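You operate a simulated robot arm through the tools that you are given. There is no shell and no other tool. Be economical: measure what you need, move in short steps, check, and stop when the job is done.

The job below is to be done with a simulated two-armed robot. You get a single attempt, and the scene is never put back.

## Task
Bring the trolley's seedling tray to the counter and ring it up.
Fine: unbolt and lower the rail; one press of TRAY, total the sale and shut the cash drawer.
Where things are to end (x, y in the base frame): black seedling tray within 90 mm of [980, 510].

It is judged by the outcome, as a careful person would: the job done as asked, and still so three seconds after it is handed in. It fails if anything else is knocked over, pushed out of place, dropped, spilled or broken.

## Robot
Two 7-joint arms with three-finger grippers on one trunk, on a base that drives. Base frame: it is fixed to the floor where the robot stands at the start and does not move with it; the origin is under the middle of the robot, x ahead of it, y to its left, z up. Units: mm, degrees, N and s.
The left shoulder is at the start at [70, 146, 956], the right one opposite. With the tool pointing down near the work surface each hand reaches from about 300 to 680 mm from the robot's upright axis, wherever it stands, measured 20 degrees to its own side. Places, roughly: blue till button [1500, 1800, 1000]; cash drawer [1400, 1800, 900]; guard rail [500, -200, 800]; red bolt [600, 0, 600]; white counter [1300, 1100, 900]. Payload 2.2 kg a hand.
The TCP of each hand is the grasp point between the finger pads, 28 mm short of the fingertips. In the tool frame z runs along the fingers and y along their closing line. Largest opening 102 mm; the body of the gripper starts 71 mm behind the TCP.
Orientation is that of the tool frame in the base frame, as a unit quaternion [w, x, y, z]. With the fingers straight down and closing along the base's y, the tool's x points along the base's -x, its y along +y and its z along -z.

## Interface
- The arms move only by the tool send_rows. It takes "left_moves", "right_moves" or both (then of equal length, played together; a hand with none holds still); each is a list of rows, each a list of 3 entries, a list of its own where there are three numbers: the opening in per cent of the stroke, from 0 (shut) to 100 (fully open), then the shift along the base's x, y, z in mm, then the turn, a rotation vector about the base's x, y, z in rad. In form: [[hand, [dx, dy, dz], [wx, wy, wz]], ...]. A call has 1 to 20 rows; each row shifts and turns the commanded pose from where the row before left it. Rows are played at 5 a second. More than 50 mm and 8.6 degrees between two rows, or a gripper value outside its range, and nothing of the call is played. Where a pose cannot be reached the arm comes as near as it can. A force on the tool above 50 N (or 10 N above the force at the start of the call, whichever is more), or a blocked arm, ends the call early, and 0.2 s more pass. Each finger halts on what it meets, pressing with about 43 N; the grip force reading is that of the motor and also rises with nothing between the fingers. The clock runs only during rows and for 0.2 s after the last one: add rows that do not move to give the fingers time. The reply holds the time, the measured pose of the TCP, the force on the tool along the base axes, the opening and the grip force, in the units named above and with some noise, with the torque about the TCP (base axes, N m) and any sound that the robot's microphone picked up, and new pictures: "views" is both (left out), scene, wrist or none (wrist: the cameras of the hands that moved).
- Cameras (640 x 400 px; columns grow to the right, rows downward): "scene" is now at [138.4, -18.6, 1186.6]; the picture's right is [-0.24, -0.97, 0.00], its down [-0.55, 0.13, -0.82] and it looks along [0.80, -0.20, -0.57] (base axes); focal length 246 px, centre (320, 200). "left" rides on the left gripper at [72, 38, -86] in its tool frame; the picture's right is [-0.46, 0.89, 0.00], its down [-0.60, -0.32, -0.73] and it looks along [-0.65, -0.34, 0.68] (tool axes); focal length 256 px, centre (320, 200). "right" rides on the right gripper at [69, 44, -86] in its tool frame; the picture's right is [-0.53, 0.85, 0.00], its down [-0.58, -0.36, -0.73] and it looks along [-0.62, -0.39, 0.68] (tool axes); focal length 256 px, centre (320, 200). There is no depth. A picture from a camera that has moved, and an enlarged one, comes with that camera's place and axes in the base frame and with its lens.
- lift_body(by): slides the trunk up (or, below 0, down) by that many mm; the arms and the scene camera ride with it, the base frame stays. It gives what a move gives, with no picture.
- drive_base(legs): drives the robot by 1 to 6 legs, each [ahead, left, turn to the left] in mm, mm and degrees, along the robot's own axes; the way and the turn of a leg run together, so that a leg with both is an arc; at most 1500 mm and 180 degrees a leg. The arms and the cameras ride along, it lands a little off, and it stops where it bumps. It gives what a move gives, and a new picture of the scene camera.
- head_to(pan, tilt): turns the head with the scene camera to pan (to the left, within 86 degrees either way) and tilt (down, from -29 to 69), counted from straight ahead of the robot. It gives what a move gives, and a new picture of the scene camera.
- enlarge(camera, box): a new picture of the part [left, top, right, bottom] of that camera's present view, enlarged. No time passes.
- sign_off(): hands the job in; it is judged then, once.

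Go step by step. Nothing tells you exact positions but the pictures and the camera data: compare them with the known pose of the tool, close in by small moves and look again before you grip or let go. The budget is 120 turns and 260 pictures, counting those below and the enlarged ones. Unless the task says otherwise, let go and move clear before handing in, and close with one line.

The tools are called after "Emit:" as name(argument=value, ...) on one line, values as JSON. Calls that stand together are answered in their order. send_rows: Moves the arms, as the interface text tells. Its arguments: {"type":"object","properties":{"left_moves":{"type":"array"},"right_moves":{"type":"array"},"views":{"type":"string","enum":["both","scene","wrist","none"]}},"required":[]} The other tools are called the same way: lift_body (by) slides the trunk up or down; drive_base (legs) drives the base; head_to (pan, tilt) turns the head that bears the scene camera; enlarge (camera, box) takes an enlarged picture of a part of a camera's view; sign_off () hands the job in.

At the start:

```text
clock: 0.0
left_eef_pos: [541.1, 142.7, 1060.7]
left_tcp_rot: [0.001, 0.0, 1.0, 0.0]
left_contact_force: [0.7, 0.4, 0.0]
left_wrist_torque: [0.01, -0.02, 0.02]
left_opening: 102.0
left_gripper_force: 0.1
right_eef_pos: [381.6, -284.9, 1049.3]
right_tcp_rot: [-0.001, 0.0, 1.0, 0.0]
right_contact_force: [0.0, 0.8, -0.4]
right_wrist_torque: [-0.03, -0.03, 0.0]
right_opening: 102.0
right_gripper_force: 0.0
trunk travel left (down, up): [-494.0, 446.0]
robot x, y, heading: [1.9, 1.7, 0.0]
head pan, tilt: [-13.7, 34.4]
```

scene: 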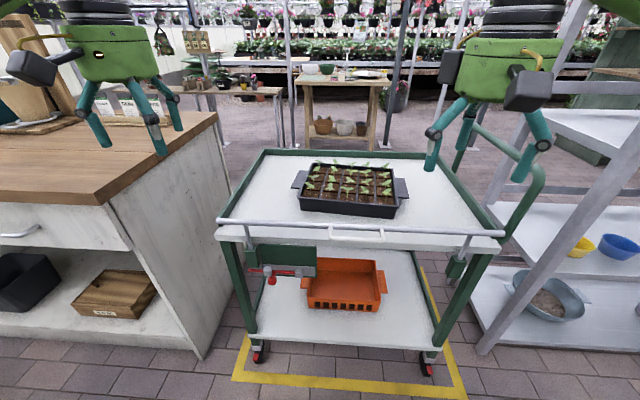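
right: 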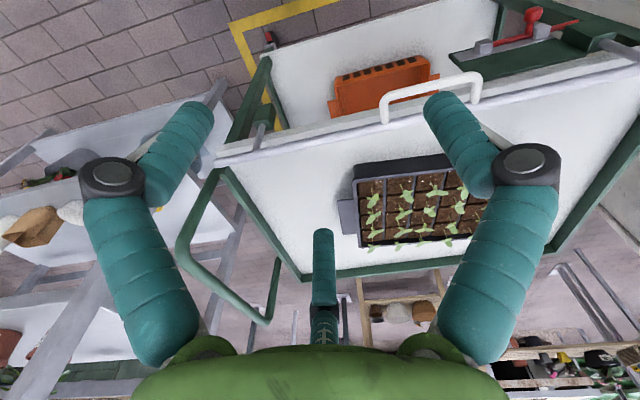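
left: 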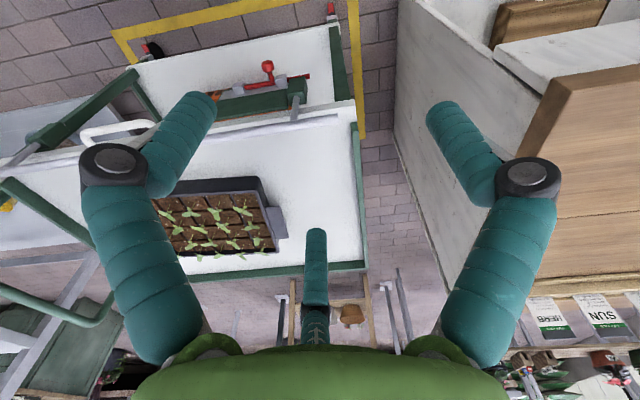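

I see the trolley ahead with the tray behind a guard rail, and a red bolt on a green plate below the rail. The counter is to the left. I'll look closer at the bolt and rail, and then towards the counter and till.

Emit:
enlarge(camera="scene", box=[200, 200, 360, 300])

Emit:
enlarge(camera="scene", box=[200, 140, 520, 340])

Emit:
head_to(pan=45, tilt=20)

```text
4.00 times, centred on (280, 250) of scene
camera zoom: at [138.4, -18.6, 1186.6], right [-0.24, -0.97, 0.0], down [-0.55, 0.13, -0.82], along [0.8, -0.2, -0.57], focal length 986 px, centre (480, 0)
```

zoom: 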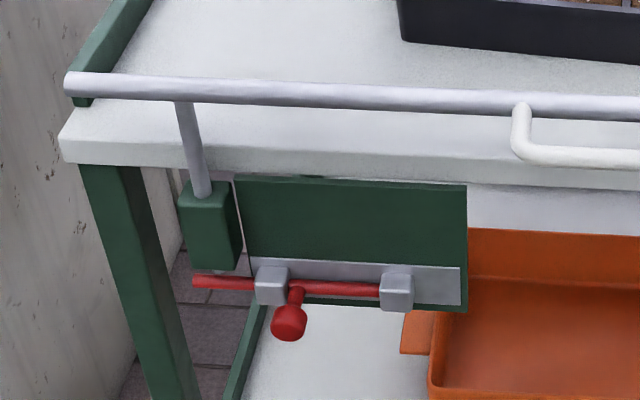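

```text
2.00 times, centred on (360, 240) of scene
camera zoom: at [138.4, -18.6, 1186.6], right [-0.24, -0.97, 0.0], down [-0.55, 0.13, -0.82], along [0.8, -0.2, -0.57], focal length 493 px, centre (240, 120)
```

zoom: 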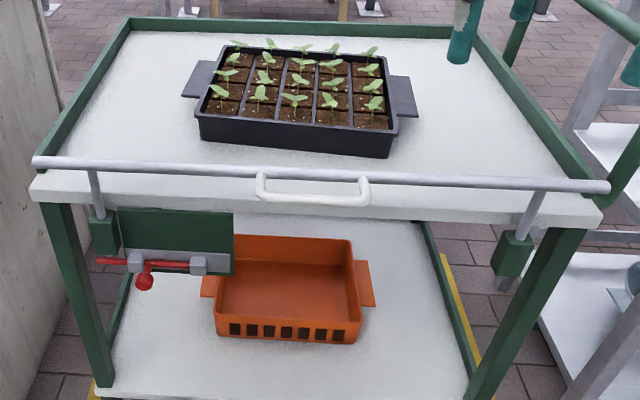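

```text
clock: 1.3
left_eef_pos: [541.9, 142.5, 1060.8]
left_tcp_rot: [0.001, -0.001, 1.0, 0.0]
left_contact_force: [-0.1, -0.1, 0.6]
left_wrist_torque: [0.01, 0.0, 0.01]
left_opening: 102.1
left_gripper_force: 0.0
right_eef_pos: [381.5, -285.2, 1049.8]
right_tcp_rot: [0.0, 0.0, 1.0, 0.0]
right_contact_force: [0.4, 0.7, 0.2]
right_wrist_torque: [-0.02, -0.01, -0.01]
right_opening: 102.1
right_gripper_force: 0.0
trunk travel left (down, up): [-494.0, 446.0]
robot x, y, heading: [-1.0, -1.6, 0.2]
head pan, tilt: [45.0, 20.0]
camera scene: at [118.4, 68.1, 1209.6], right [0.71, -0.71, 0.0], down [-0.24, -0.24, -0.94], along [0.66, 0.66, -0.34], focal length 246 px, centre (320, 200)
```

scene: 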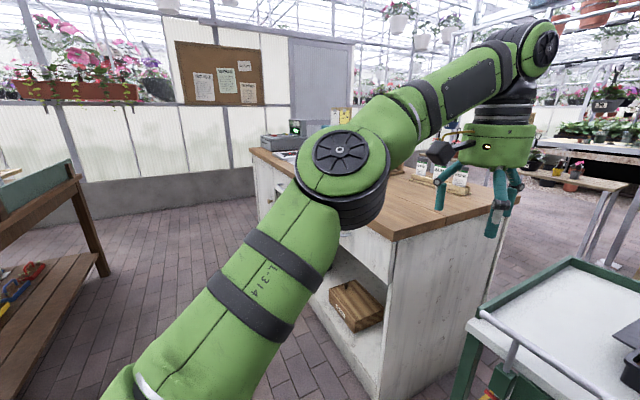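

The counter lies to the left with the till at its far end. I'll get a close look at the bolt and the handle from the wrist cameras to fix their positions.

Emit:
enlarge(camera="left", box=[180, 30, 340, 130])

Emit:
enlarge(camera="right", box=[320, 0, 640, 200])

Emit:
head_to(pan=0, tilt=50)

```text
4.00 times, centred on (260, 80) of left
camera zoom: at [469.6, 180.6, 1147.2], right [0.46, 0.89, 0.0], down [0.6, -0.32, 0.73], along [0.65, -0.34, -0.68], focal length 1024 px, centre (560, 680)
```

zoom: 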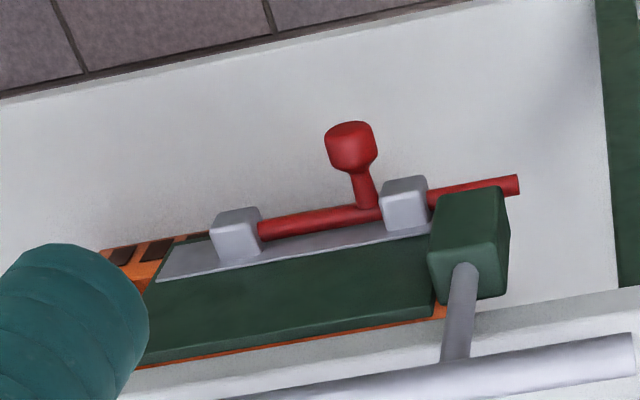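

```text
2.00 times, centred on (480, 100) of right
camera zoom: at [314.7, -241.7, 1135.7], right [0.53, 0.85, 0.0], down [0.58, -0.36, 0.73], along [0.62, -0.39, -0.68], focal length 512 px, centre (0, 400)
```

zoom: 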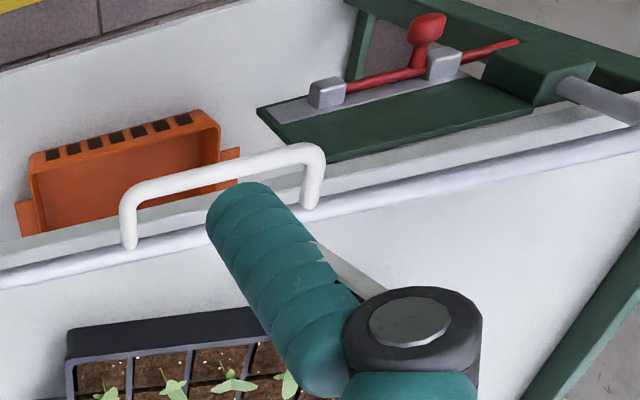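

```text
clock: 2.4
left_eef_pos: [541.9, 141.8, 1061.1]
left_tcp_rot: [0.001, 0.0, 1.0, 0.0]
left_contact_force: [0.3, -1.0, 0.1]
left_wrist_torque: [0.01, 0.0, 0.0]
left_opening: 102.3
left_gripper_force: 0.0
right_eef_pos: [381.3, -285.5, 1050.3]
right_tcp_rot: [0.0, 0.0, 1.0, -0.001]
right_contact_force: [0.6, -0.4, 0.5]
right_wrist_torque: [-0.03, -0.02, 0.0]
right_opening: 101.9
right_gripper_force: 0.0
trunk travel left (down, up): [-494.0, 446.0]
robot x, y, heading: [-2.6, -0.6, -0.0]
head pan, tilt: [0.0, 50.0]
camera scene: at [129.5, 2.4, 1164.1], right [0.0, -1.0, 0.0], down [-0.77, 0.0, -0.64], along [0.64, 0.0, -0.77], focal length 246 px, centre (320, 200)
```

scene: 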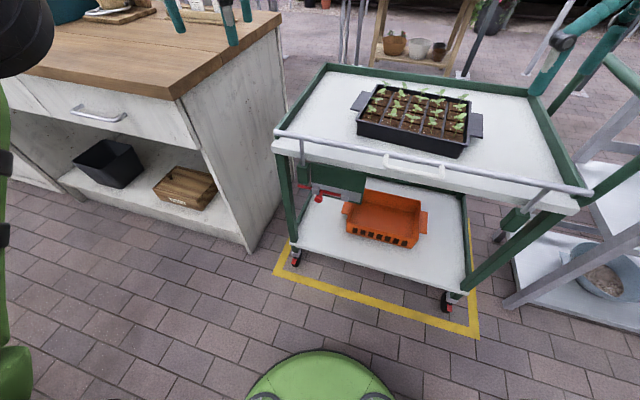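

The trolley is turned about 17° from my axes. I put the handle near [515..530, -200, 804] and the bolt knob near [597, 5, 603], with the bolt sliding about 60 mm to the right. I'll turn the right hand so it closes across the handle and bring it above, while checking the handle in close-up.

Emit:
enlarge(camera="scene", box=[260, 100, 420, 200])

Emit:
enlarge(camera="scene", box=[360, 130, 520, 230])

Emit:
send_rows(right_moves=[[100, [13, 9.4, -11], [0, 0, 0.1422]], [100, [13, 9.4, -11], [0, 0, 0.1422]], [100, [13, 9.4, -11], [0, 0, 0.1422]], [100, [13, 9.4, -11], [0, 0, 0.1422]], [100, [13, 9.4, -11], [0, 0, 0.1422]], [80, [13, 9.4, -11], [0, 0, 0.1422]], [60, [13, 9.4, -11], [0, 0, 0.1422]], [40, [13, 9.4, -11], [0, 0, 0.1422]], [35, [13, 9.4, -11], [0, 0, 0.1422]], [35, [0, 0, 0], [0, 0, 0]]])

```text
4.00 times, centred on (340, 150) of scene
camera zoom: at [129.5, 2.4, 1164.1], right [0.0, -1.0, 0.0], down [-0.77, 0.0, -0.64], along [0.64, 0.0, -0.77], focal length 986 px, centre (240, 400)
```

zoom: 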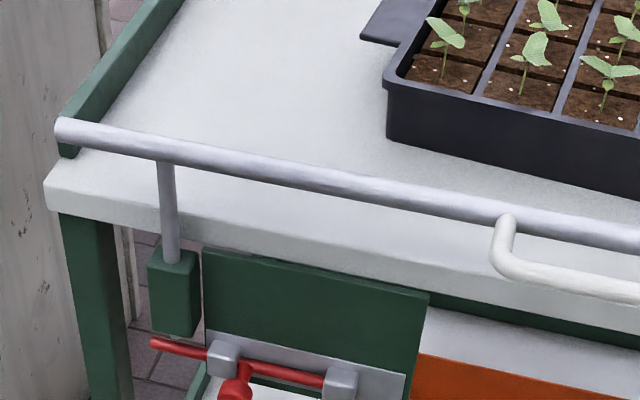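

```text
4.00 times, centred on (440, 180) of scene
camera zoom: at [129.5, 2.4, 1164.1], right [0.0, -1.0, 0.0], down [-0.77, 0.0, -0.64], along [0.64, 0.0, -0.77], focal length 986 px, centre (-160, 280)
```

zoom: 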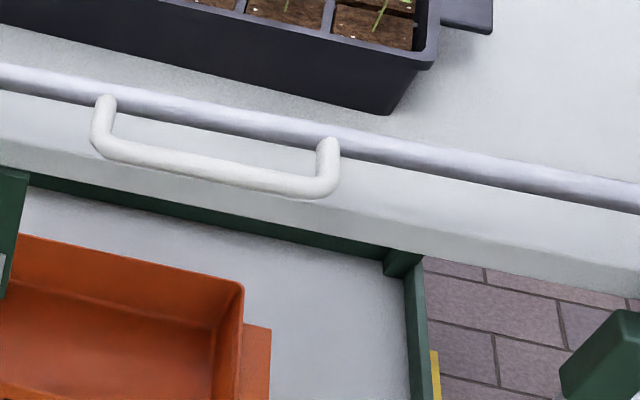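

```text
clock: 4.6
left_eef_pos: [542.0, 140.5, 1061.9]
left_tcp_rot: [0.001, 0.0, 1.0, 0.0]
left_contact_force: [0.5, -0.4, 0.4]
left_wrist_torque: [0.01, 0.0, 0.03]
left_opening: 102.0
left_gripper_force: 0.0
right_eef_pos: [393.8, -125.6, 917.4]
right_tcp_rot: [0.0, -0.597, 0.802, 0.0]
right_contact_force: [0.2, 1.0, 0.1]
right_wrist_torque: [0.01, -0.01, 0.0]
right_opening: 35.7
right_gripper_force: 0.0
right hand out of reach, approached as far as the arm can: row 6, 7, 8, 9
trunk travel left (down, up): [-494.0, 446.0]
robot x, y, heading: [0.5, -2.8, 0.2]
head pan, tilt: [0.0, 50.0]
camera scene: at [129.4, 1.8, 1164.0], right [0.0, -1.0, 0.0], down [-0.77, 0.0, -0.64], along [0.64, 0.0, -0.77], focal length 246 px, centre (320, 200)
camera right: at [333.9, -178.3, 1004.0], right [-0.66, 0.75, 0.0], down [0.51, 0.45, 0.73], along [0.55, 0.48, -0.68], focal length 256 px, centre (320, 200)
```

scene: 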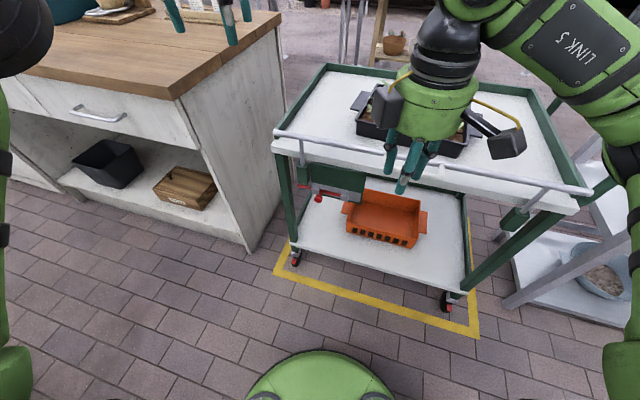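
right: 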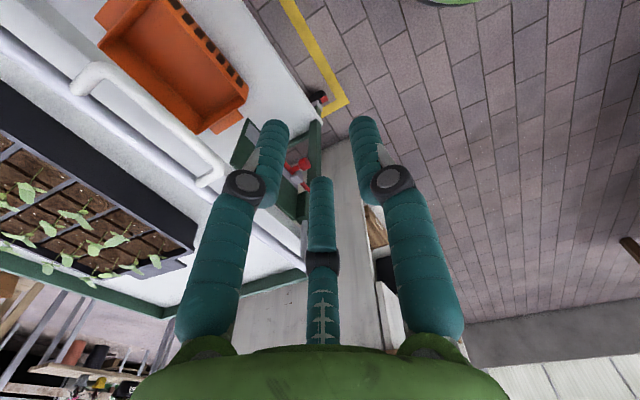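

With that wrist turn the hand runs out of reach. Instead I'll grip the right leg of the handle at about [506, -255, 804], closing along the rail, which only needs a small yaw. I'll turn the hand back first.

Emit:
send_rows(right_moves=[[40, [0, -6, 3], [0, 0, -0.1428]], [40, [0, -6, 3], [0, 0, -0.1428]], [40, [0, -6, 3], [0, 0, -0.1428]], [40, [0, -6, 3], [0, 0, -0.1428]], [40, [0, -6, 3], [0, 0, -0.1428]], [40, [0, 0, 0], [0, 0, -0.1428]], [40, [0, 0, 0], [0, 0, -0.1428]], [40, [0, 0, 0], [0, 0, -0.1428]], [40, [0, 0, 0], [0, 0, -0.1428]], [40, [0, 0, 0], [0, 0, -0.1428]], [40, [0, 0, 0], [0, 0, -0.1428]], [40, [0, 0, 0], [0, 0, 0]]])

```text
clock: 7.2
left_eef_pos: [540.8, 141.3, 1059.4]
left_tcp_rot: [0.001, 0.0, 1.0, 0.0]
left_contact_force: [1.0, 0.0, -1.1]
left_wrist_torque: [0.02, -0.03, 0.01]
left_opening: 102.1
left_gripper_force: 0.1
right_eef_pos: [394.4, -154.4, 932.4]
right_tcp_rot: [0.001, 0.147, 0.989, 0.0]
right_contact_force: [-0.1, 0.2, -0.5]
right_wrist_torque: [-0.01, -0.01, -0.01]
right_opening: 40.6
right_gripper_force: 0.0
trunk travel left (down, up): [-494.0, 446.0]
robot x, y, heading: [1.4, -2.0, -0.0]
head pan, tilt: [0.0, 50.0]
camera scene: at [129.5, 2.3, 1164.0], right [0.0, -1.0, 0.0], down [-0.77, 0.0, -0.64], along [0.64, 0.0, -0.77], focal length 246 px, centre (320, 200)
camera right: at [342.3, -92.4, 1018.8], right [0.76, 0.66, 0.0], down [0.45, -0.52, 0.73], along [0.48, -0.55, -0.68], focal length 256 px, centre (320, 200)
```

scene: 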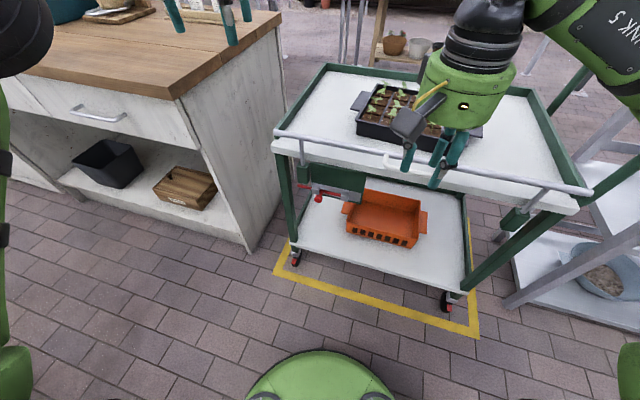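
right: 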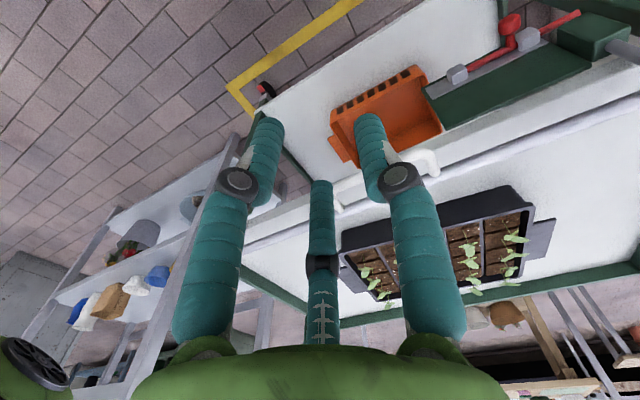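

The commands start from the measured pose and the hand is turned correctly. Now I'll move above the handle's right leg.

Emit:
send_rows(right_moves=[[40, [37, -33, 0], [0, 0, 0]], [40, [37, -33, 0], [0, 0, 0]], [40, [37, -34, 0], [0, 0, 0]], [40, [0, 0, -30], [0, 0, 0]], [40, [0, 0, -20], [0, 0, 0]], [40, [0, 0, 0], [0, 0, 0]]])

Emit:
enlarge(camera="scene", box=[350, 100, 510, 200])

```text
refused: row 3 steps farther than a row can; nothing moved
```

```text
4.00 times, centred on (430, 150) of scene
camera zoom: at [129.5, 2.3, 1164.0], right [0.0, -1.0, 0.0], down [-0.77, 0.0, -0.64], along [0.64, 0.0, -0.77], focal length 986 px, centre (-120, 400)
```

zoom: 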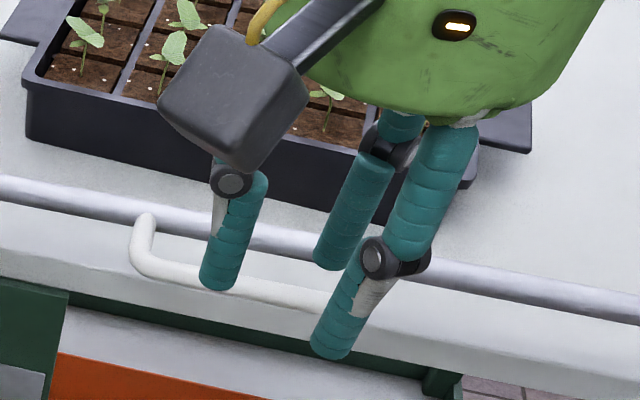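

There's a short middle finger between the pads, so I'll move over the leg with smaller steps and shut the fingers in the air to see how it behaves.

Emit:
send_rows(right_moves=[[0, [28, -25, 0], [0, 0, 0]], [0, [28, -25, 0], [0, 0, 0]], [0, [28, -25, 0], [0, 0, 0]], [0, [28, -25, 0], [0, 0, 0]], [0, [0, 0, 0], [0, 0, 0]]])

Emit:
enlarge(camera="scene", box=[350, 80, 510, 180])

```text
clock: 8.4
left_eef_pos: [542.5, 142.3, 1062.1]
left_tcp_rot: [0.002, 0.0, 1.0, 0.0]
left_contact_force: [-0.1, 0.3, -0.1]
left_wrist_torque: [0.01, 0.01, 0.02]
left_opening: 102.0
left_gripper_force: 0.0
right_eef_pos: [507.2, -254.2, 932.5]
right_tcp_rot: [-0.001, 0.144, 0.99, 0.0]
right_contact_force: [-0.5, -0.5, -0.1]
right_wrist_torque: [-0.01, -0.02, -0.01]
right_opening: 2.0
right_gripper_force: 31.6
trunk travel left (down, up): [-494.0, 446.0]
robot x, y, heading: [-2.1, -0.0, 0.1]
head pan, tilt: [0.0, 50.0]
camera scene: at [129.1, 2.6, 1164.1], right [0.0, -1.0, 0.0], down [-0.77, 0.0, -0.64], along [0.64, 0.0, -0.77], focal length 246 px, centre (320, 200)
camera right: at [454.3, -193.0, 1018.6], right [0.75, 0.66, 0.0], down [0.45, -0.51, 0.73], along [0.48, -0.55, -0.68], focal length 256 px, centre (320, 200)
```

scene: 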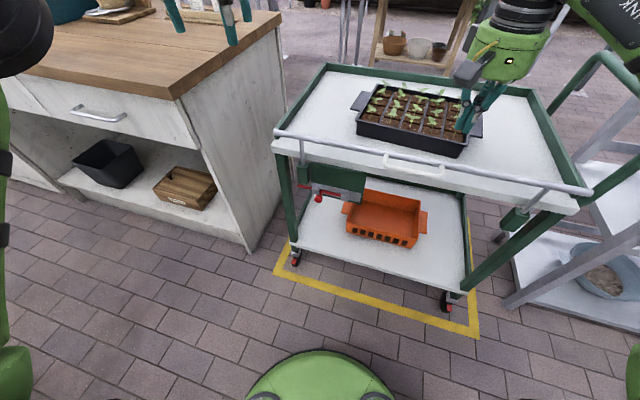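
right: 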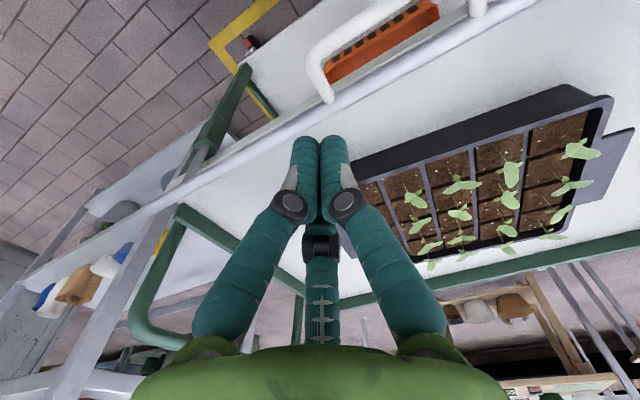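

```text
4.00 times, centred on (430, 130) of scene
camera zoom: at [129.1, 2.6, 1164.1], right [0.0, -1.0, 0.0], down [-0.77, 0.0, -0.64], along [0.64, 0.0, -0.77], focal length 986 px, centre (-120, 480)
```

zoom: 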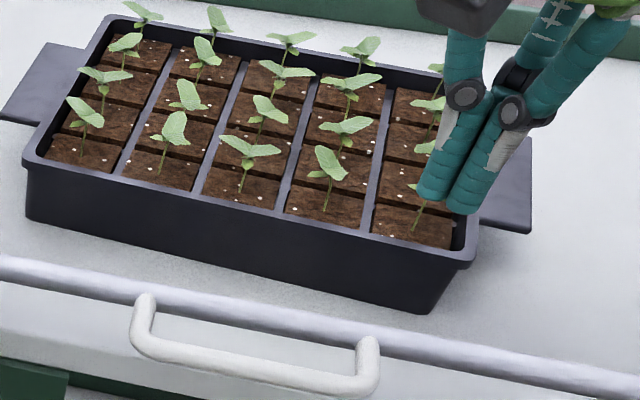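

The fingers close fine, and the handle's right leg sits directly beneath the tool. I'll open to 40% and go down to it, looking just short.

Emit:
send_rows(right_moves=[[40, [0, 0, 0], [0, 0, 0]], [40, [0, 0, -25], [0, 0, 0]], [40, [0, 0, -25], [0, 0, 0]], [40, [0, 0, -25], [0, 0, 0]], [40, [0, 0, -15], [0, 0, 0]], [40, [0, 0, 0], [0, 0, 0]]])

Emit:
enlarge(camera="scene", box=[350, 100, 510, 200])

```text
clock: 9.8
left_eef_pos: [542.2, 141.3, 1060.2]
left_tcp_rot: [0.001, 0.0, 1.0, 0.0]
left_contact_force: [0.3, 0.4, 0.3]
left_wrist_torque: [-0.01, 0.03, 0.01]
left_opening: 102.2
left_gripper_force: 0.1
right_eef_pos: [506.5, -254.2, 841.9]
right_tcp_rot: [0.0, 0.146, 0.989, 0.0]
right_contact_force: [1.2, -0.1, 0.0]
right_wrist_torque: [0.02, 0.03, -0.01]
right_opening: 40.7
right_gripper_force: 0.0
trunk travel left (down, up): [-494.0, 446.0]
robot x, y, heading: [1.6, 2.9, -0.1]
head pan, tilt: [0.0, 50.0]
camera scene: at [129.4, 2.4, 1164.0], right [0.0, -1.0, 0.0], down [-0.77, 0.0, -0.64], along [0.64, 0.0, -0.77], focal length 246 px, centre (320, 200)
camera right: at [454.5, -192.7, 928.6], right [0.75, 0.66, 0.0], down [0.45, -0.51, 0.73], along [0.48, -0.55, -0.68], focal length 256 px, centre (320, 200)
```

scene: 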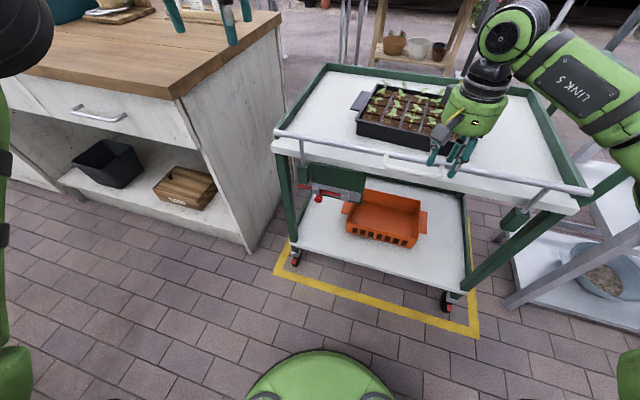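
right: 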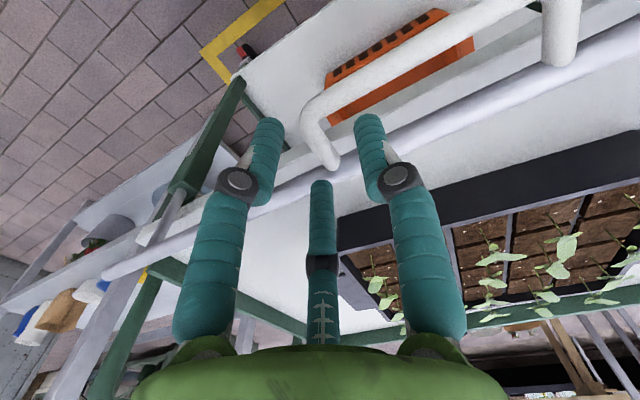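

```text
4.00 times, centred on (430, 150) of scene
camera zoom: at [129.4, 2.4, 1164.0], right [0.0, -1.0, 0.0], down [-0.77, 0.0, -0.64], along [0.64, 0.0, -0.77], focal length 986 px, centre (-120, 400)
```

zoom: 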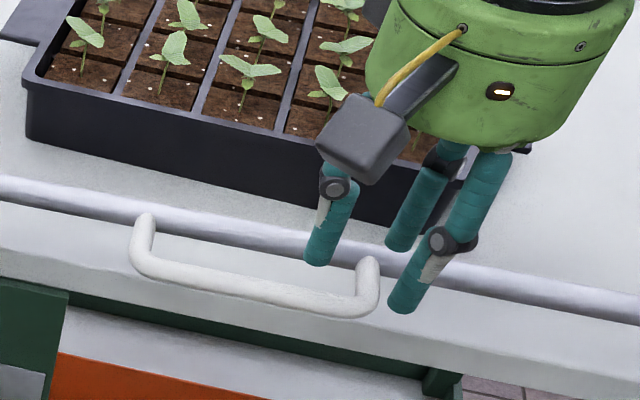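

The leg lies between the fingertips. I'll lower another 30 mm and close gently.

Emit:
send_rows(right_moves=[[40, [0, 0, -15], [0, 0, 0]], [40, [0, 0, -15], [0, 0, 0]], [40, [0, 0, 0], [0, 0, 0]], [0, [0, 0, 0], [0, 0, 0]], [0, [0, 0, 0], [0, 0, 0]], [0, [0, 0, 0], [0, 0, 0]]])

Emit:
enlarge(camera="scene", box=[350, 100, 510, 200])

```text
clock: 10.6
left_eef_pos: [539.4, 141.8, 1062.7]
left_tcp_rot: [0.002, -0.001, 1.0, -0.001]
left_contact_force: [0.9, -0.1, -0.1]
left_wrist_torque: [0.06, 0.04, 0.02]
left_opening: 102.0
left_gripper_force: 0.1
right_eef_pos: [508.6, -257.3, 826.9]
right_tcp_rot: [0.018, 0.148, 0.989, 0.005]
right_contact_force: [-3.4, -7.4, 28.7]
right_wrist_torque: [-0.81, -0.51, 0.07]
right_opening: 46.1
right_gripper_force: 3.0
trunk travel left (down, up): [-494.0, 446.0]
robot x, y, heading: [0.6, 1.6, 0.1]
head pan, tilt: [0.0, 50.0]
stopped in row 3 (right hand): the force on the tool passed its limit at 53 N (the readings are from after the stop); the commanded pose is now the measured one
camera scene: at [126.8, 1.5, 1164.4], right [0.0, -1.0, 0.0], down [-0.76, 0.0, -0.64], along [0.64, 0.0, -0.76], focal length 246 px, centre (320, 200)
camera right: at [454.2, -194.9, 911.3], right [0.76, 0.65, 0.03], down [0.42, -0.52, 0.74], along [0.5, -0.55, -0.67], focal length 256 px, centre (320, 200)
```

scene: 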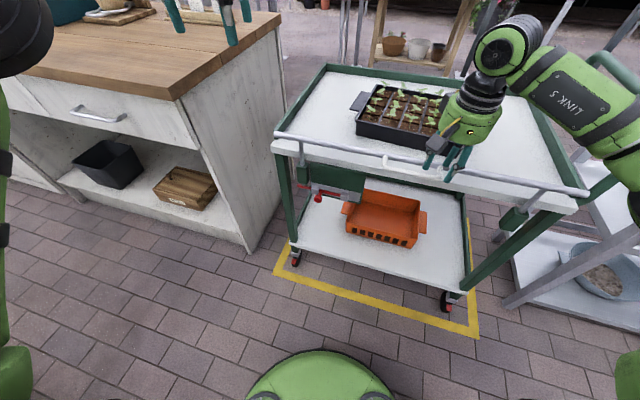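
right: 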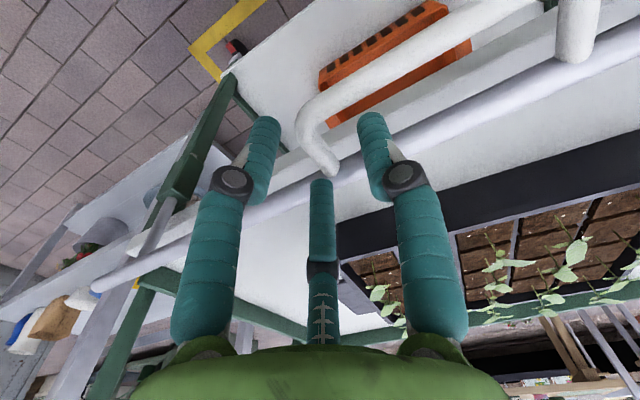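

```text
4.00 times, centred on (430, 150) of scene
camera zoom: at [126.8, 1.5, 1164.4], right [0.0, -1.0, 0.0], down [-0.76, 0.0, -0.64], along [0.64, 0.0, -0.76], focal length 986 px, centre (-120, 400)
```

zoom: 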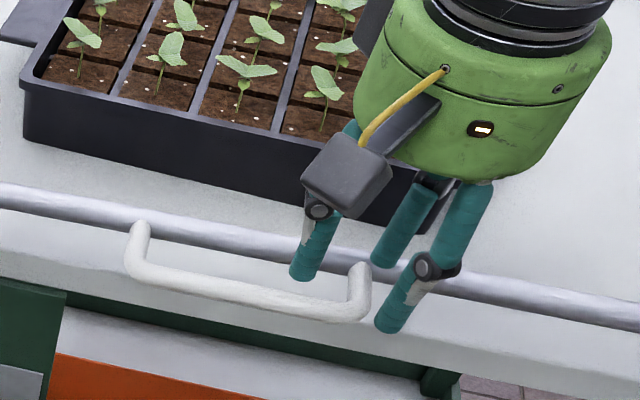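

The hand really has three fingers in a triangle, and the far one landed on the rail. I'll back off and turn so that one finger goes into the gap between the handle bar and the rail, with the other two in front of the bar.

Emit:
send_rows(right_moves=[[40, [0, 0, 20], [0, 0, 0]], [40, [0, 0, 30], [-0.005, 0.037, 0.007]], [40, [-4, 21, 0], [0, 0, 0.131]], [40, [-4, 21, 0], [0, 0, 0.131]], [40, [0, 21, 0], [0, 0, 0.131]], [40, [0, 0, 0], [0, 0, 0.131]], [40, [0, 0, 0], [0, 0, 0]]])

Emit:
enlarge(camera="scene", box=[330, 100, 490, 200])

```text
clock: 12.2
left_eef_pos: [541.3, 141.6, 1061.3]
left_tcp_rot: [0.001, -0.001, 1.0, 0.0]
left_contact_force: [-0.1, -0.3, -0.2]
left_wrist_torque: [0.01, -0.01, -0.01]
left_opening: 102.1
left_gripper_force: 0.0
right_eef_pos: [500.8, -190.6, 870.5]
right_tcp_rot: [-0.006, -0.12, 0.993, -0.003]
right_contact_force: [0.5, 0.5, -0.7]
right_wrist_torque: [-0.01, 0.01, 0.03]
right_opening: 41.0
right_gripper_force: 0.0
trunk travel left (down, up): [-494.0, 446.0]
robot x, y, heading: [3.5, -3.1, -0.2]
head pan, tilt: [0.0, 50.0]
camera scene: at [129.4, 2.5, 1164.0], right [0.0, -1.0, 0.0], down [-0.77, 0.0, -0.64], along [0.64, 0.0, -0.77], focal length 246 px, centre (320, 200)
camera right: at [427.2, -164.1, 957.3], right [0.32, 0.95, -0.01], down [0.66, -0.21, 0.72], along [0.68, -0.24, -0.69], focal length 256 px, centre (320, 200)
```

scene: 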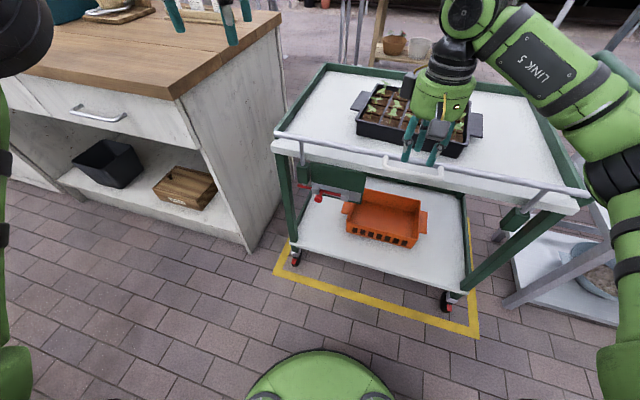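
right: 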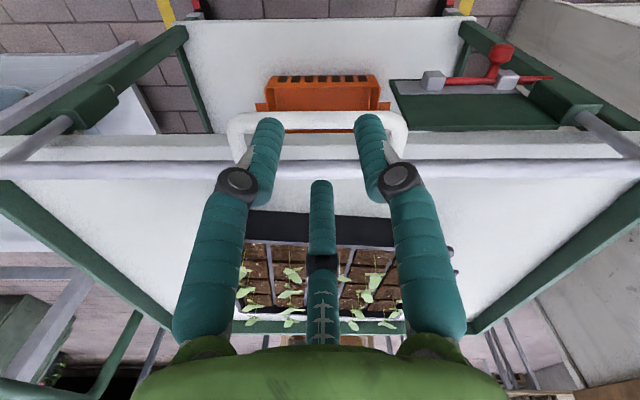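

```text
4.00 times, centred on (410, 150) of scene
camera zoom: at [129.4, 2.5, 1164.0], right [0.0, -1.0, 0.0], down [-0.77, 0.0, -0.64], along [0.64, 0.0, -0.77], focal length 986 px, centre (-40, 400)
```

zoom: 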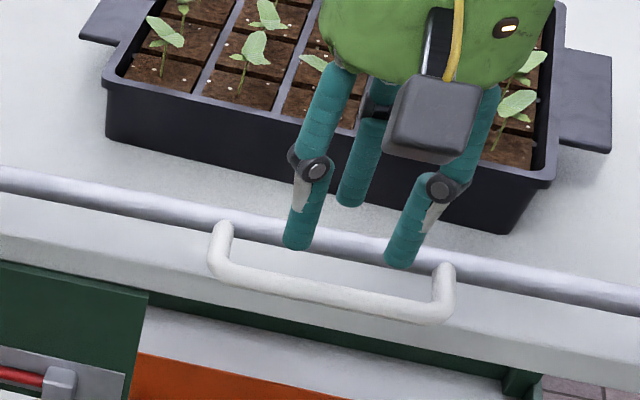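

The bar sits squarely below the fingers and the gap lines up. I'll go down to 812.

Emit:
send_rows(right_moves=[[40, [0, 0, -20], [0, 0, 0]], [40, [0, 0, -15], [0, 0, 0]], [40, [0, 0, -10], [0, 0, 0]], [40, [0, 0, -8], [0, 0, 0]], [40, [0, 0, -5], [0, 0, 0]], [40, [0, 0, 0], [0, 0, 0]]])

Emit:
enlarge(camera="scene", box=[330, 100, 490, 200])

```text
clock: 13.6
left_eef_pos: [540.9, 142.3, 1061.4]
left_tcp_rot: [0.001, 0.001, 1.0, 0.0]
left_contact_force: [0.8, -0.1, 0.7]
left_wrist_torque: [-0.05, -0.01, 0.03]
left_opening: 102.0
left_gripper_force: 0.0
right_eef_pos: [501.3, -190.0, 812.0]
right_tcp_rot: [-0.007, -0.119, 0.993, -0.004]
right_contact_force: [0.1, 0.3, 1.0]
right_wrist_torque: [-0.01, -0.02, -0.01]
right_opening: 40.6
right_gripper_force: 0.1
trunk travel left (down, up): [-494.0, 446.0]
robot x, y, heading: [2.1, 2.8, 0.1]
head pan, tilt: [0.0, 50.0]
camera scene: at [129.4, 2.3, 1164.0], right [0.0, -1.0, 0.0], down [-0.77, 0.0, -0.64], along [0.64, 0.0, -0.77], focal length 246 px, centre (320, 200)
camera right: at [426.5, -164.4, 899.5], right [0.32, 0.95, -0.01], down [0.66, -0.21, 0.72], along [0.68, -0.24, -0.69], focal length 256 px, centre (320, 200)
```

scene: 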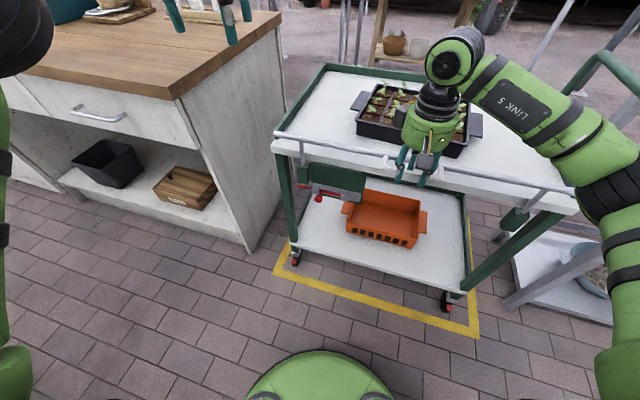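
right: 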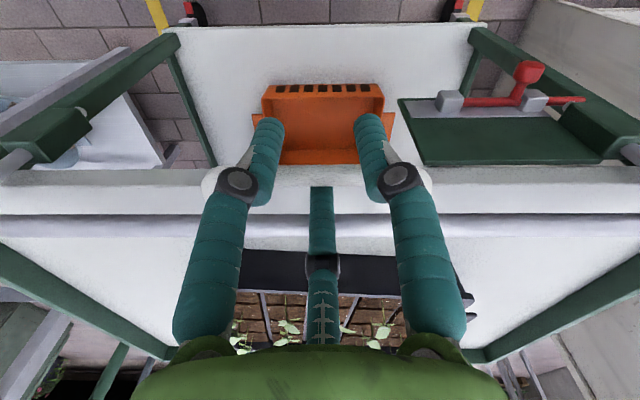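

```text
4.00 times, centred on (410, 150) of scene
camera zoom: at [129.4, 2.3, 1164.0], right [0.0, -1.0, 0.0], down [-0.77, 0.0, -0.64], along [0.64, 0.0, -0.77], focal length 986 px, centre (-40, 400)
```

zoom: 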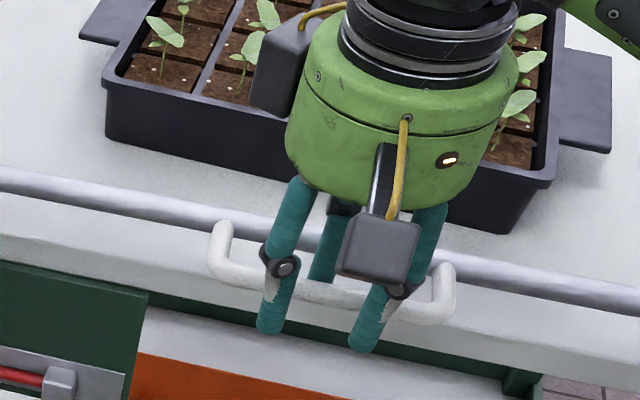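

The finger is in the gap without contact. I'll close on the bar.

Emit:
send_rows(right_moves=[[25, [0, 0, 0], [0, 0, 0]], [10, [0, 0, 0], [0, 0, 0]], [0, [0, 0, 0], [0, 0, 0]], [0, [0, 0, 0], [0, 0, 0]]])

Emit:
enlarge(camera="scene", box=[330, 100, 490, 200])

```text
clock: 14.6
left_eef_pos: [546.9, 141.1, 1060.7]
left_tcp_rot: [-0.002, 0.0, 1.0, -0.001]
left_contact_force: [-0.8, 0.2, 0.0]
left_wrist_torque: [-0.04, 0.01, 0.01]
left_opening: 101.8
left_gripper_force: 0.2
right_eef_pos: [507.7, -194.0, 812.0]
right_tcp_rot: [-0.001, -0.115, 0.993, -0.005]
right_contact_force: [38.0, -9.4, 11.4]
right_wrist_torque: [0.43, -0.89, -0.06]
right_opening: 19.4
right_gripper_force: 44.3
trunk travel left (down, up): [-494.0, 446.0]
robot x, y, heading: [-0.5, -1.4, -0.1]
head pan, tilt: [0.0, 50.0]
camera scene: at [134.7, 1.0, 1163.5], right [0.0, -1.0, 0.0], down [-0.77, 0.0, -0.64], along [0.64, 0.0, -0.77], focal length 246 px, centre (320, 200)
camera right: at [432.9, -165.9, 898.1], right [0.33, 0.95, -0.01], down [0.65, -0.22, 0.73], along [0.69, -0.24, -0.68], focal length 256 px, centre (320, 200)
```

scene: 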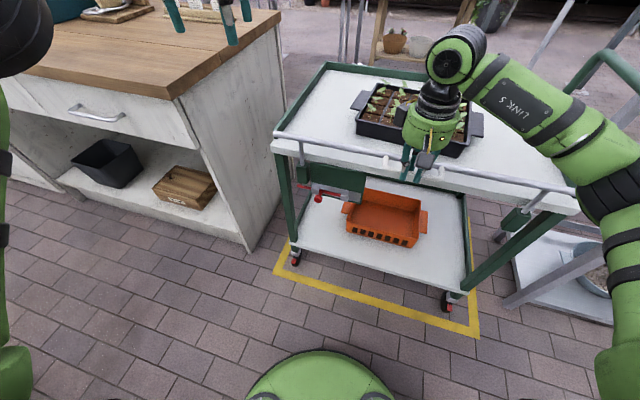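
right: 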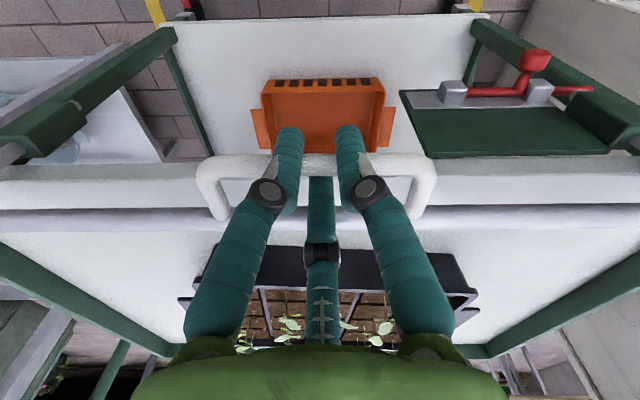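

```text
4.00 times, centred on (410, 150) of scene
camera zoom: at [134.7, 1.0, 1163.5], right [0.0, -1.0, 0.0], down [-0.77, 0.0, -0.64], along [0.64, 0.0, -0.77], focal length 986 px, centre (-40, 400)
```

zoom: 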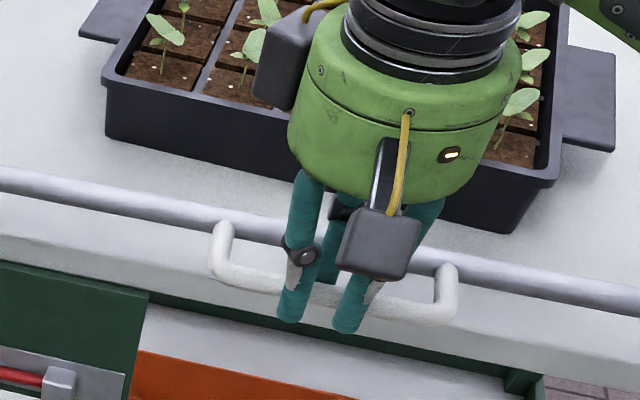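

The right hand holds the handle bar. Next, while easing the strain on it, I'll bring the left hand in tilted forward in front of the bolt knob.

Emit:
send_rows(left_moves=[[40, [-40, -10, 0], [0, 0, -0.146]], [40, [-40, -10, 0], [0, 0, -0.146]], [40, [0, -13, -35], [-0.0393, -0.1312, 0]], [40, [0, -13, -35], [-0.0393, -0.1312, 0]], [40, [0, -13, -35], [-0.0393, -0.1312, 0]], [40, [0, -13, -35], [-0.0393, -0.1312, 0]], [40, [0, -13, -35], [-0.0393, -0.1312, 0]], [40, [0, -13, -35], [-0.0393, -0.1312, 0]], [40, [0, -13, -35], [-0.0393, -0.1312, 0]], [40, [0, 0, 0], [0, 0, 0]]], right_moves=[[0, [5.5, -1.6, 0], [0, 0, 0]], [0, [0, 0, 0], [0, 0, 0]], [0, [0, 0, 0], [0, 0, 0]], [0, [0, 0, 0], [0, 0, 0]], [0, [0, 0, 0], [0, 0, 0]], [0, [0, 0, 0], [0, 0, 0]], [0, [0, 0, 0], [0, 0, 0]], [0, [0, 0, 0], [0, 0, 0]], [0, [0, 0, 0], [0, 0, 0]], [0, [0, 0, 0], [0, 0, 0]]])

```text
clock: 16.8
left_eef_pos: [460.7, 30.9, 816.0]
left_tcp_rot: [0.457, 0.128, 0.878, -0.067]
left_contact_force: [-0.2, -0.4, 0.2]
left_wrist_torque: [0.0, 0.0, -0.01]
left_opening: 40.6
left_gripper_force: 0.0
right_eef_pos: [509.2, -193.6, 811.8]
right_tcp_rot: [-0.005, -0.119, 0.993, -0.004]
right_contact_force: [18.9, -5.1, 12.1]
right_wrist_torque: [-0.29, -0.36, -0.32]
right_opening: 19.2
right_gripper_force: 44.4
trunk travel left (down, up): [-494.0, 446.0]
robot x, y, heading: [1.1, -2.9, -0.1]
head pan, tilt: [0.0, 50.0]
camera scene: at [131.1, 2.1, 1163.8], right [0.0, -1.0, 0.0], down [-0.77, 0.0, -0.64], along [0.64, 0.0, -0.77], focal length 246 px, centre (320, 200)
camera right: at [433.7, -166.2, 898.6], right [0.32, 0.95, -0.01], down [0.65, -0.21, 0.73], along [0.69, -0.24, -0.69], focal length 256 px, centre (320, 200)
camera left: at [365.5, 100.5, 806.4], right [0.51, 0.77, 0.38], down [-0.33, -0.23, 0.91], along [0.79, -0.59, 0.14], focal length 256 px, centre (320, 200)
```

scene: 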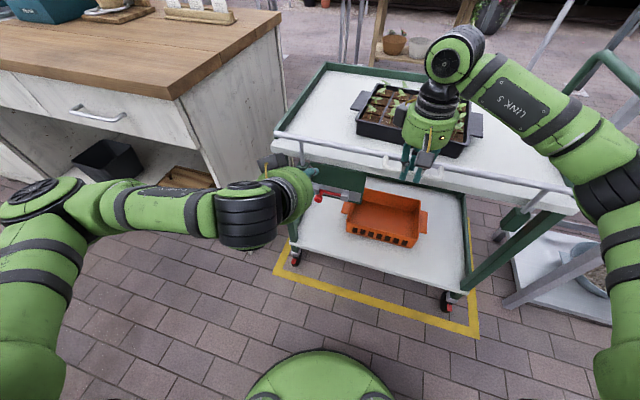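
right: 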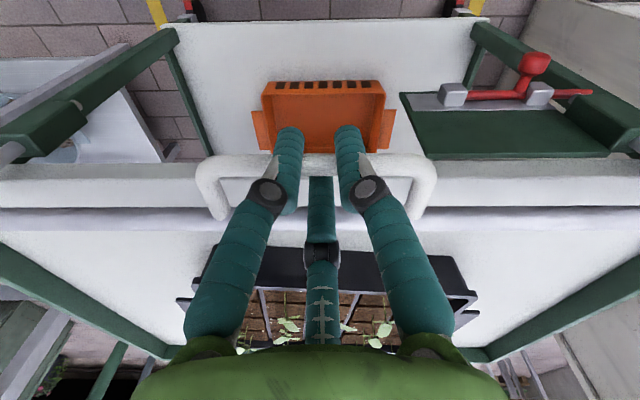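
left: 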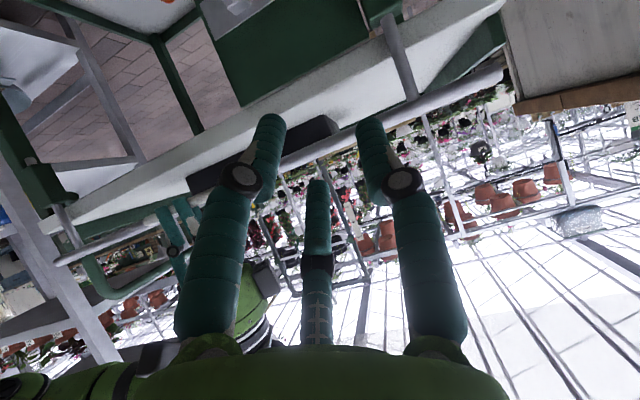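

The left hand is tilted as planned. I'll lower it to a point about 80 mm short of the knob and look.

Emit:
send_rows(left_moves=[[40, [0, 0, -39], [0, 0, 0]], [40, [0, 0, -39], [0, 0, 0]], [40, [10, -1, -39], [0, 0, 0]], [40, [20, -1, -39], [0, 0, 0]], [40, [28, -1, 0], [0, 0, 0]], [40, [0, 0, 0], [0, 0, 0]]])

Emit:
enlarge(camera="scene", box=[240, 130, 400, 230])

Emit:
enlarge(camera="right", box=[400, 20, 640, 170])

```text
clock: 18.2
left_eef_pos: [520.5, 29.5, 657.8]
left_tcp_rot: [0.456, 0.13, 0.878, -0.067]
left_contact_force: [-0.5, -0.7, 0.7]
left_wrist_torque: [0.01, 0.0, 0.04]
left_opening: 40.8
left_gripper_force: 0.1
right_eef_pos: [508.0, -193.8, 811.7]
right_tcp_rot: [-0.005, -0.119, 0.993, -0.004]
right_contact_force: [18.6, -4.9, 11.6]
right_wrist_torque: [-0.24, -0.32, -0.3]
right_opening: 19.5
right_gripper_force: 44.8
trunk travel left (down, up): [-494.0, 446.0]
robot x, y, heading: [-2.2, -1.9, -0.0]
head pan, tilt: [0.0, 50.0]
camera scene: at [131.1, 2.0, 1163.8], right [0.0, -1.0, 0.0], down [-0.77, 0.0, -0.64], along [0.64, 0.0, -0.77], focal length 246 px, centre (320, 200)
camera left: at [424.5, 97.2, 649.0], right [0.51, 0.77, 0.38], down [-0.33, -0.23, 0.91], along [0.79, -0.59, 0.14], focal length 256 px, centre (320, 200)
```

scene: 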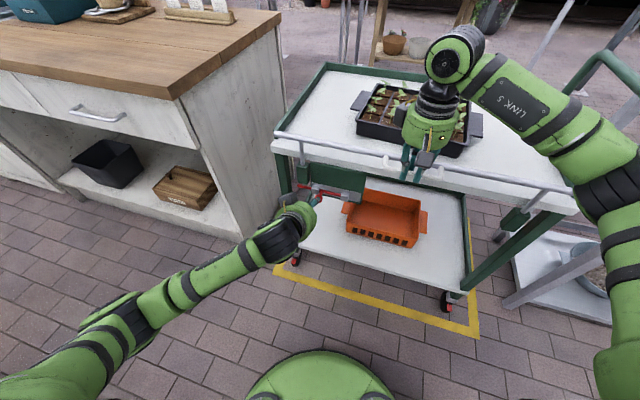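
left: 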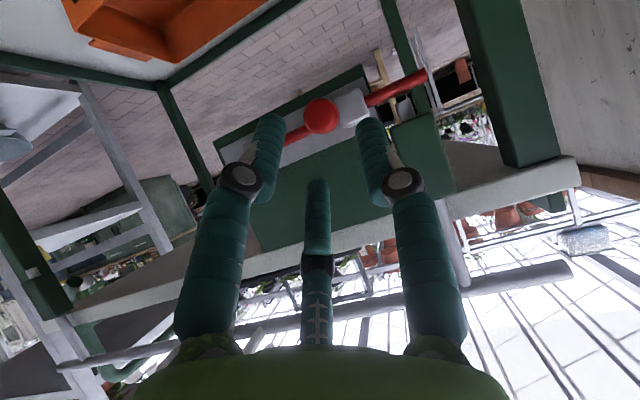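

```text
4.00 times, centred on (320, 180) of scene
camera zoom: at [131.1, 2.0, 1163.8], right [0.0, -1.0, 0.0], down [-0.77, 0.0, -0.64], along [0.64, 0.0, -0.77], focal length 986 px, centre (320, 280)
```

zoom: 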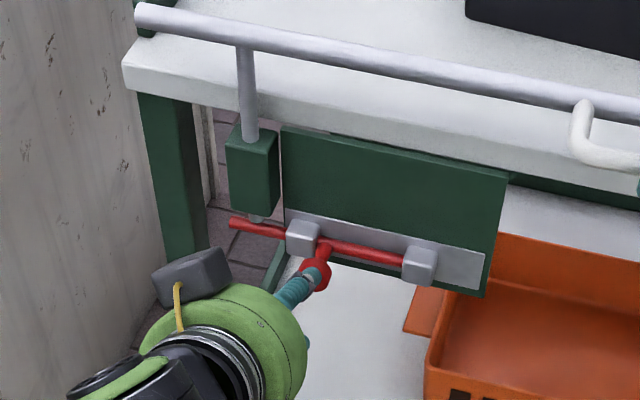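

```text
2.67 times, centred on (520, 95) of right
camera zoom: at [433.7, -166.3, 898.6], right [0.32, 0.95, -0.01], down [0.65, -0.21, 0.73], along [0.69, -0.24, -0.69], focal length 683 px, centre (-213, 480)
```

zoom: 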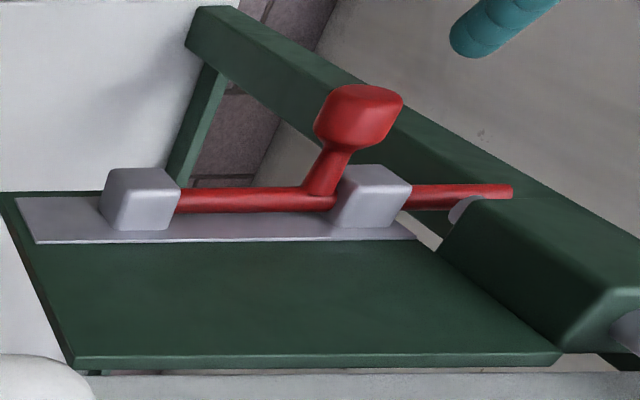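

Two wrist views agree on the knob at [590, 5, 619]. I'll flatten the left hand more so the fingers surround the knob without touching the bolt bar or bracket.

Emit:
send_rows(left_moves=[[40, [-4, 0, -8], [-0.0416, -0.1389, 0]], [40, [-4, 0, -8], [-0.0416, -0.1389, 0]], [40, [0, 0, -8], [-0.0416, -0.1389, 0]], [40, [0, 0, 0], [0, 0, 0]]])

Emit:
enlarge(camera="right", box=[400, 20, 640, 170])

```text
clock: 19.2
left_eef_pos: [513.4, 28.0, 635.3]
left_tcp_rot: [0.635, 0.111, 0.759, -0.093]
left_contact_force: [0.5, -0.2, 0.6]
left_wrist_torque: [-0.02, -0.01, 0.02]
left_opening: 40.6
left_gripper_force: 0.0
right_eef_pos: [507.8, -193.5, 811.7]
right_tcp_rot: [-0.005, -0.118, 0.993, -0.004]
right_contact_force: [17.8, -5.5, 9.1]
right_wrist_torque: [-0.17, -0.36, -0.35]
right_opening: 19.1
right_gripper_force: 44.0
trunk travel left (down, up): [-494.0, 446.0]
robot x, y, heading: [-0.8, 1.2, -0.1]
head pan, tilt: [0.0, 50.0]
camera scene: at [131.2, 1.9, 1163.8], right [0.0, -1.0, 0.0], down [-0.77, 0.0, -0.64], along [0.64, 0.0, -0.77], focal length 246 px, centre (320, 200)
camera left: at [430.6, 92.7, 578.7], right [0.33, 0.82, 0.46], down [-0.68, -0.13, 0.72], along [0.66, -0.55, 0.52], focal length 256 px, centre (320, 200)
```

scene: 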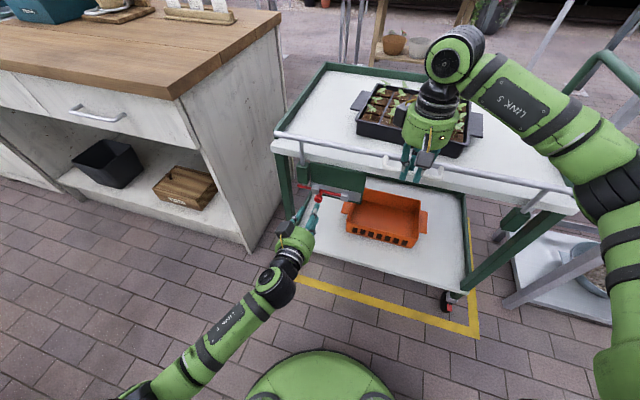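
left: 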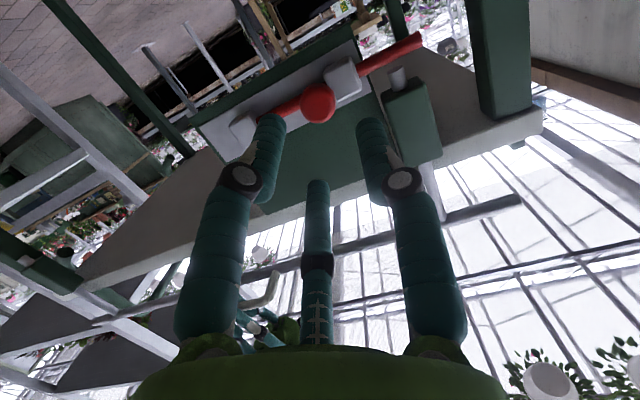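

```text
2.67 times, centred on (520, 95) of right
camera zoom: at [433.8, -166.3, 898.6], right [0.32, 0.95, -0.01], down [0.65, -0.21, 0.73], along [0.69, -0.24, -0.69], focal length 683 px, centre (-213, 480)
```

zoom: 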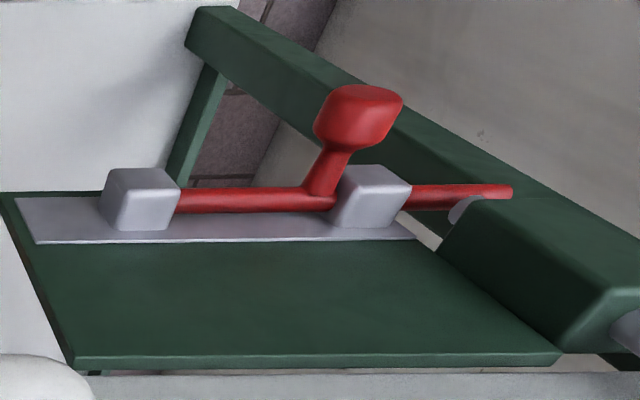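

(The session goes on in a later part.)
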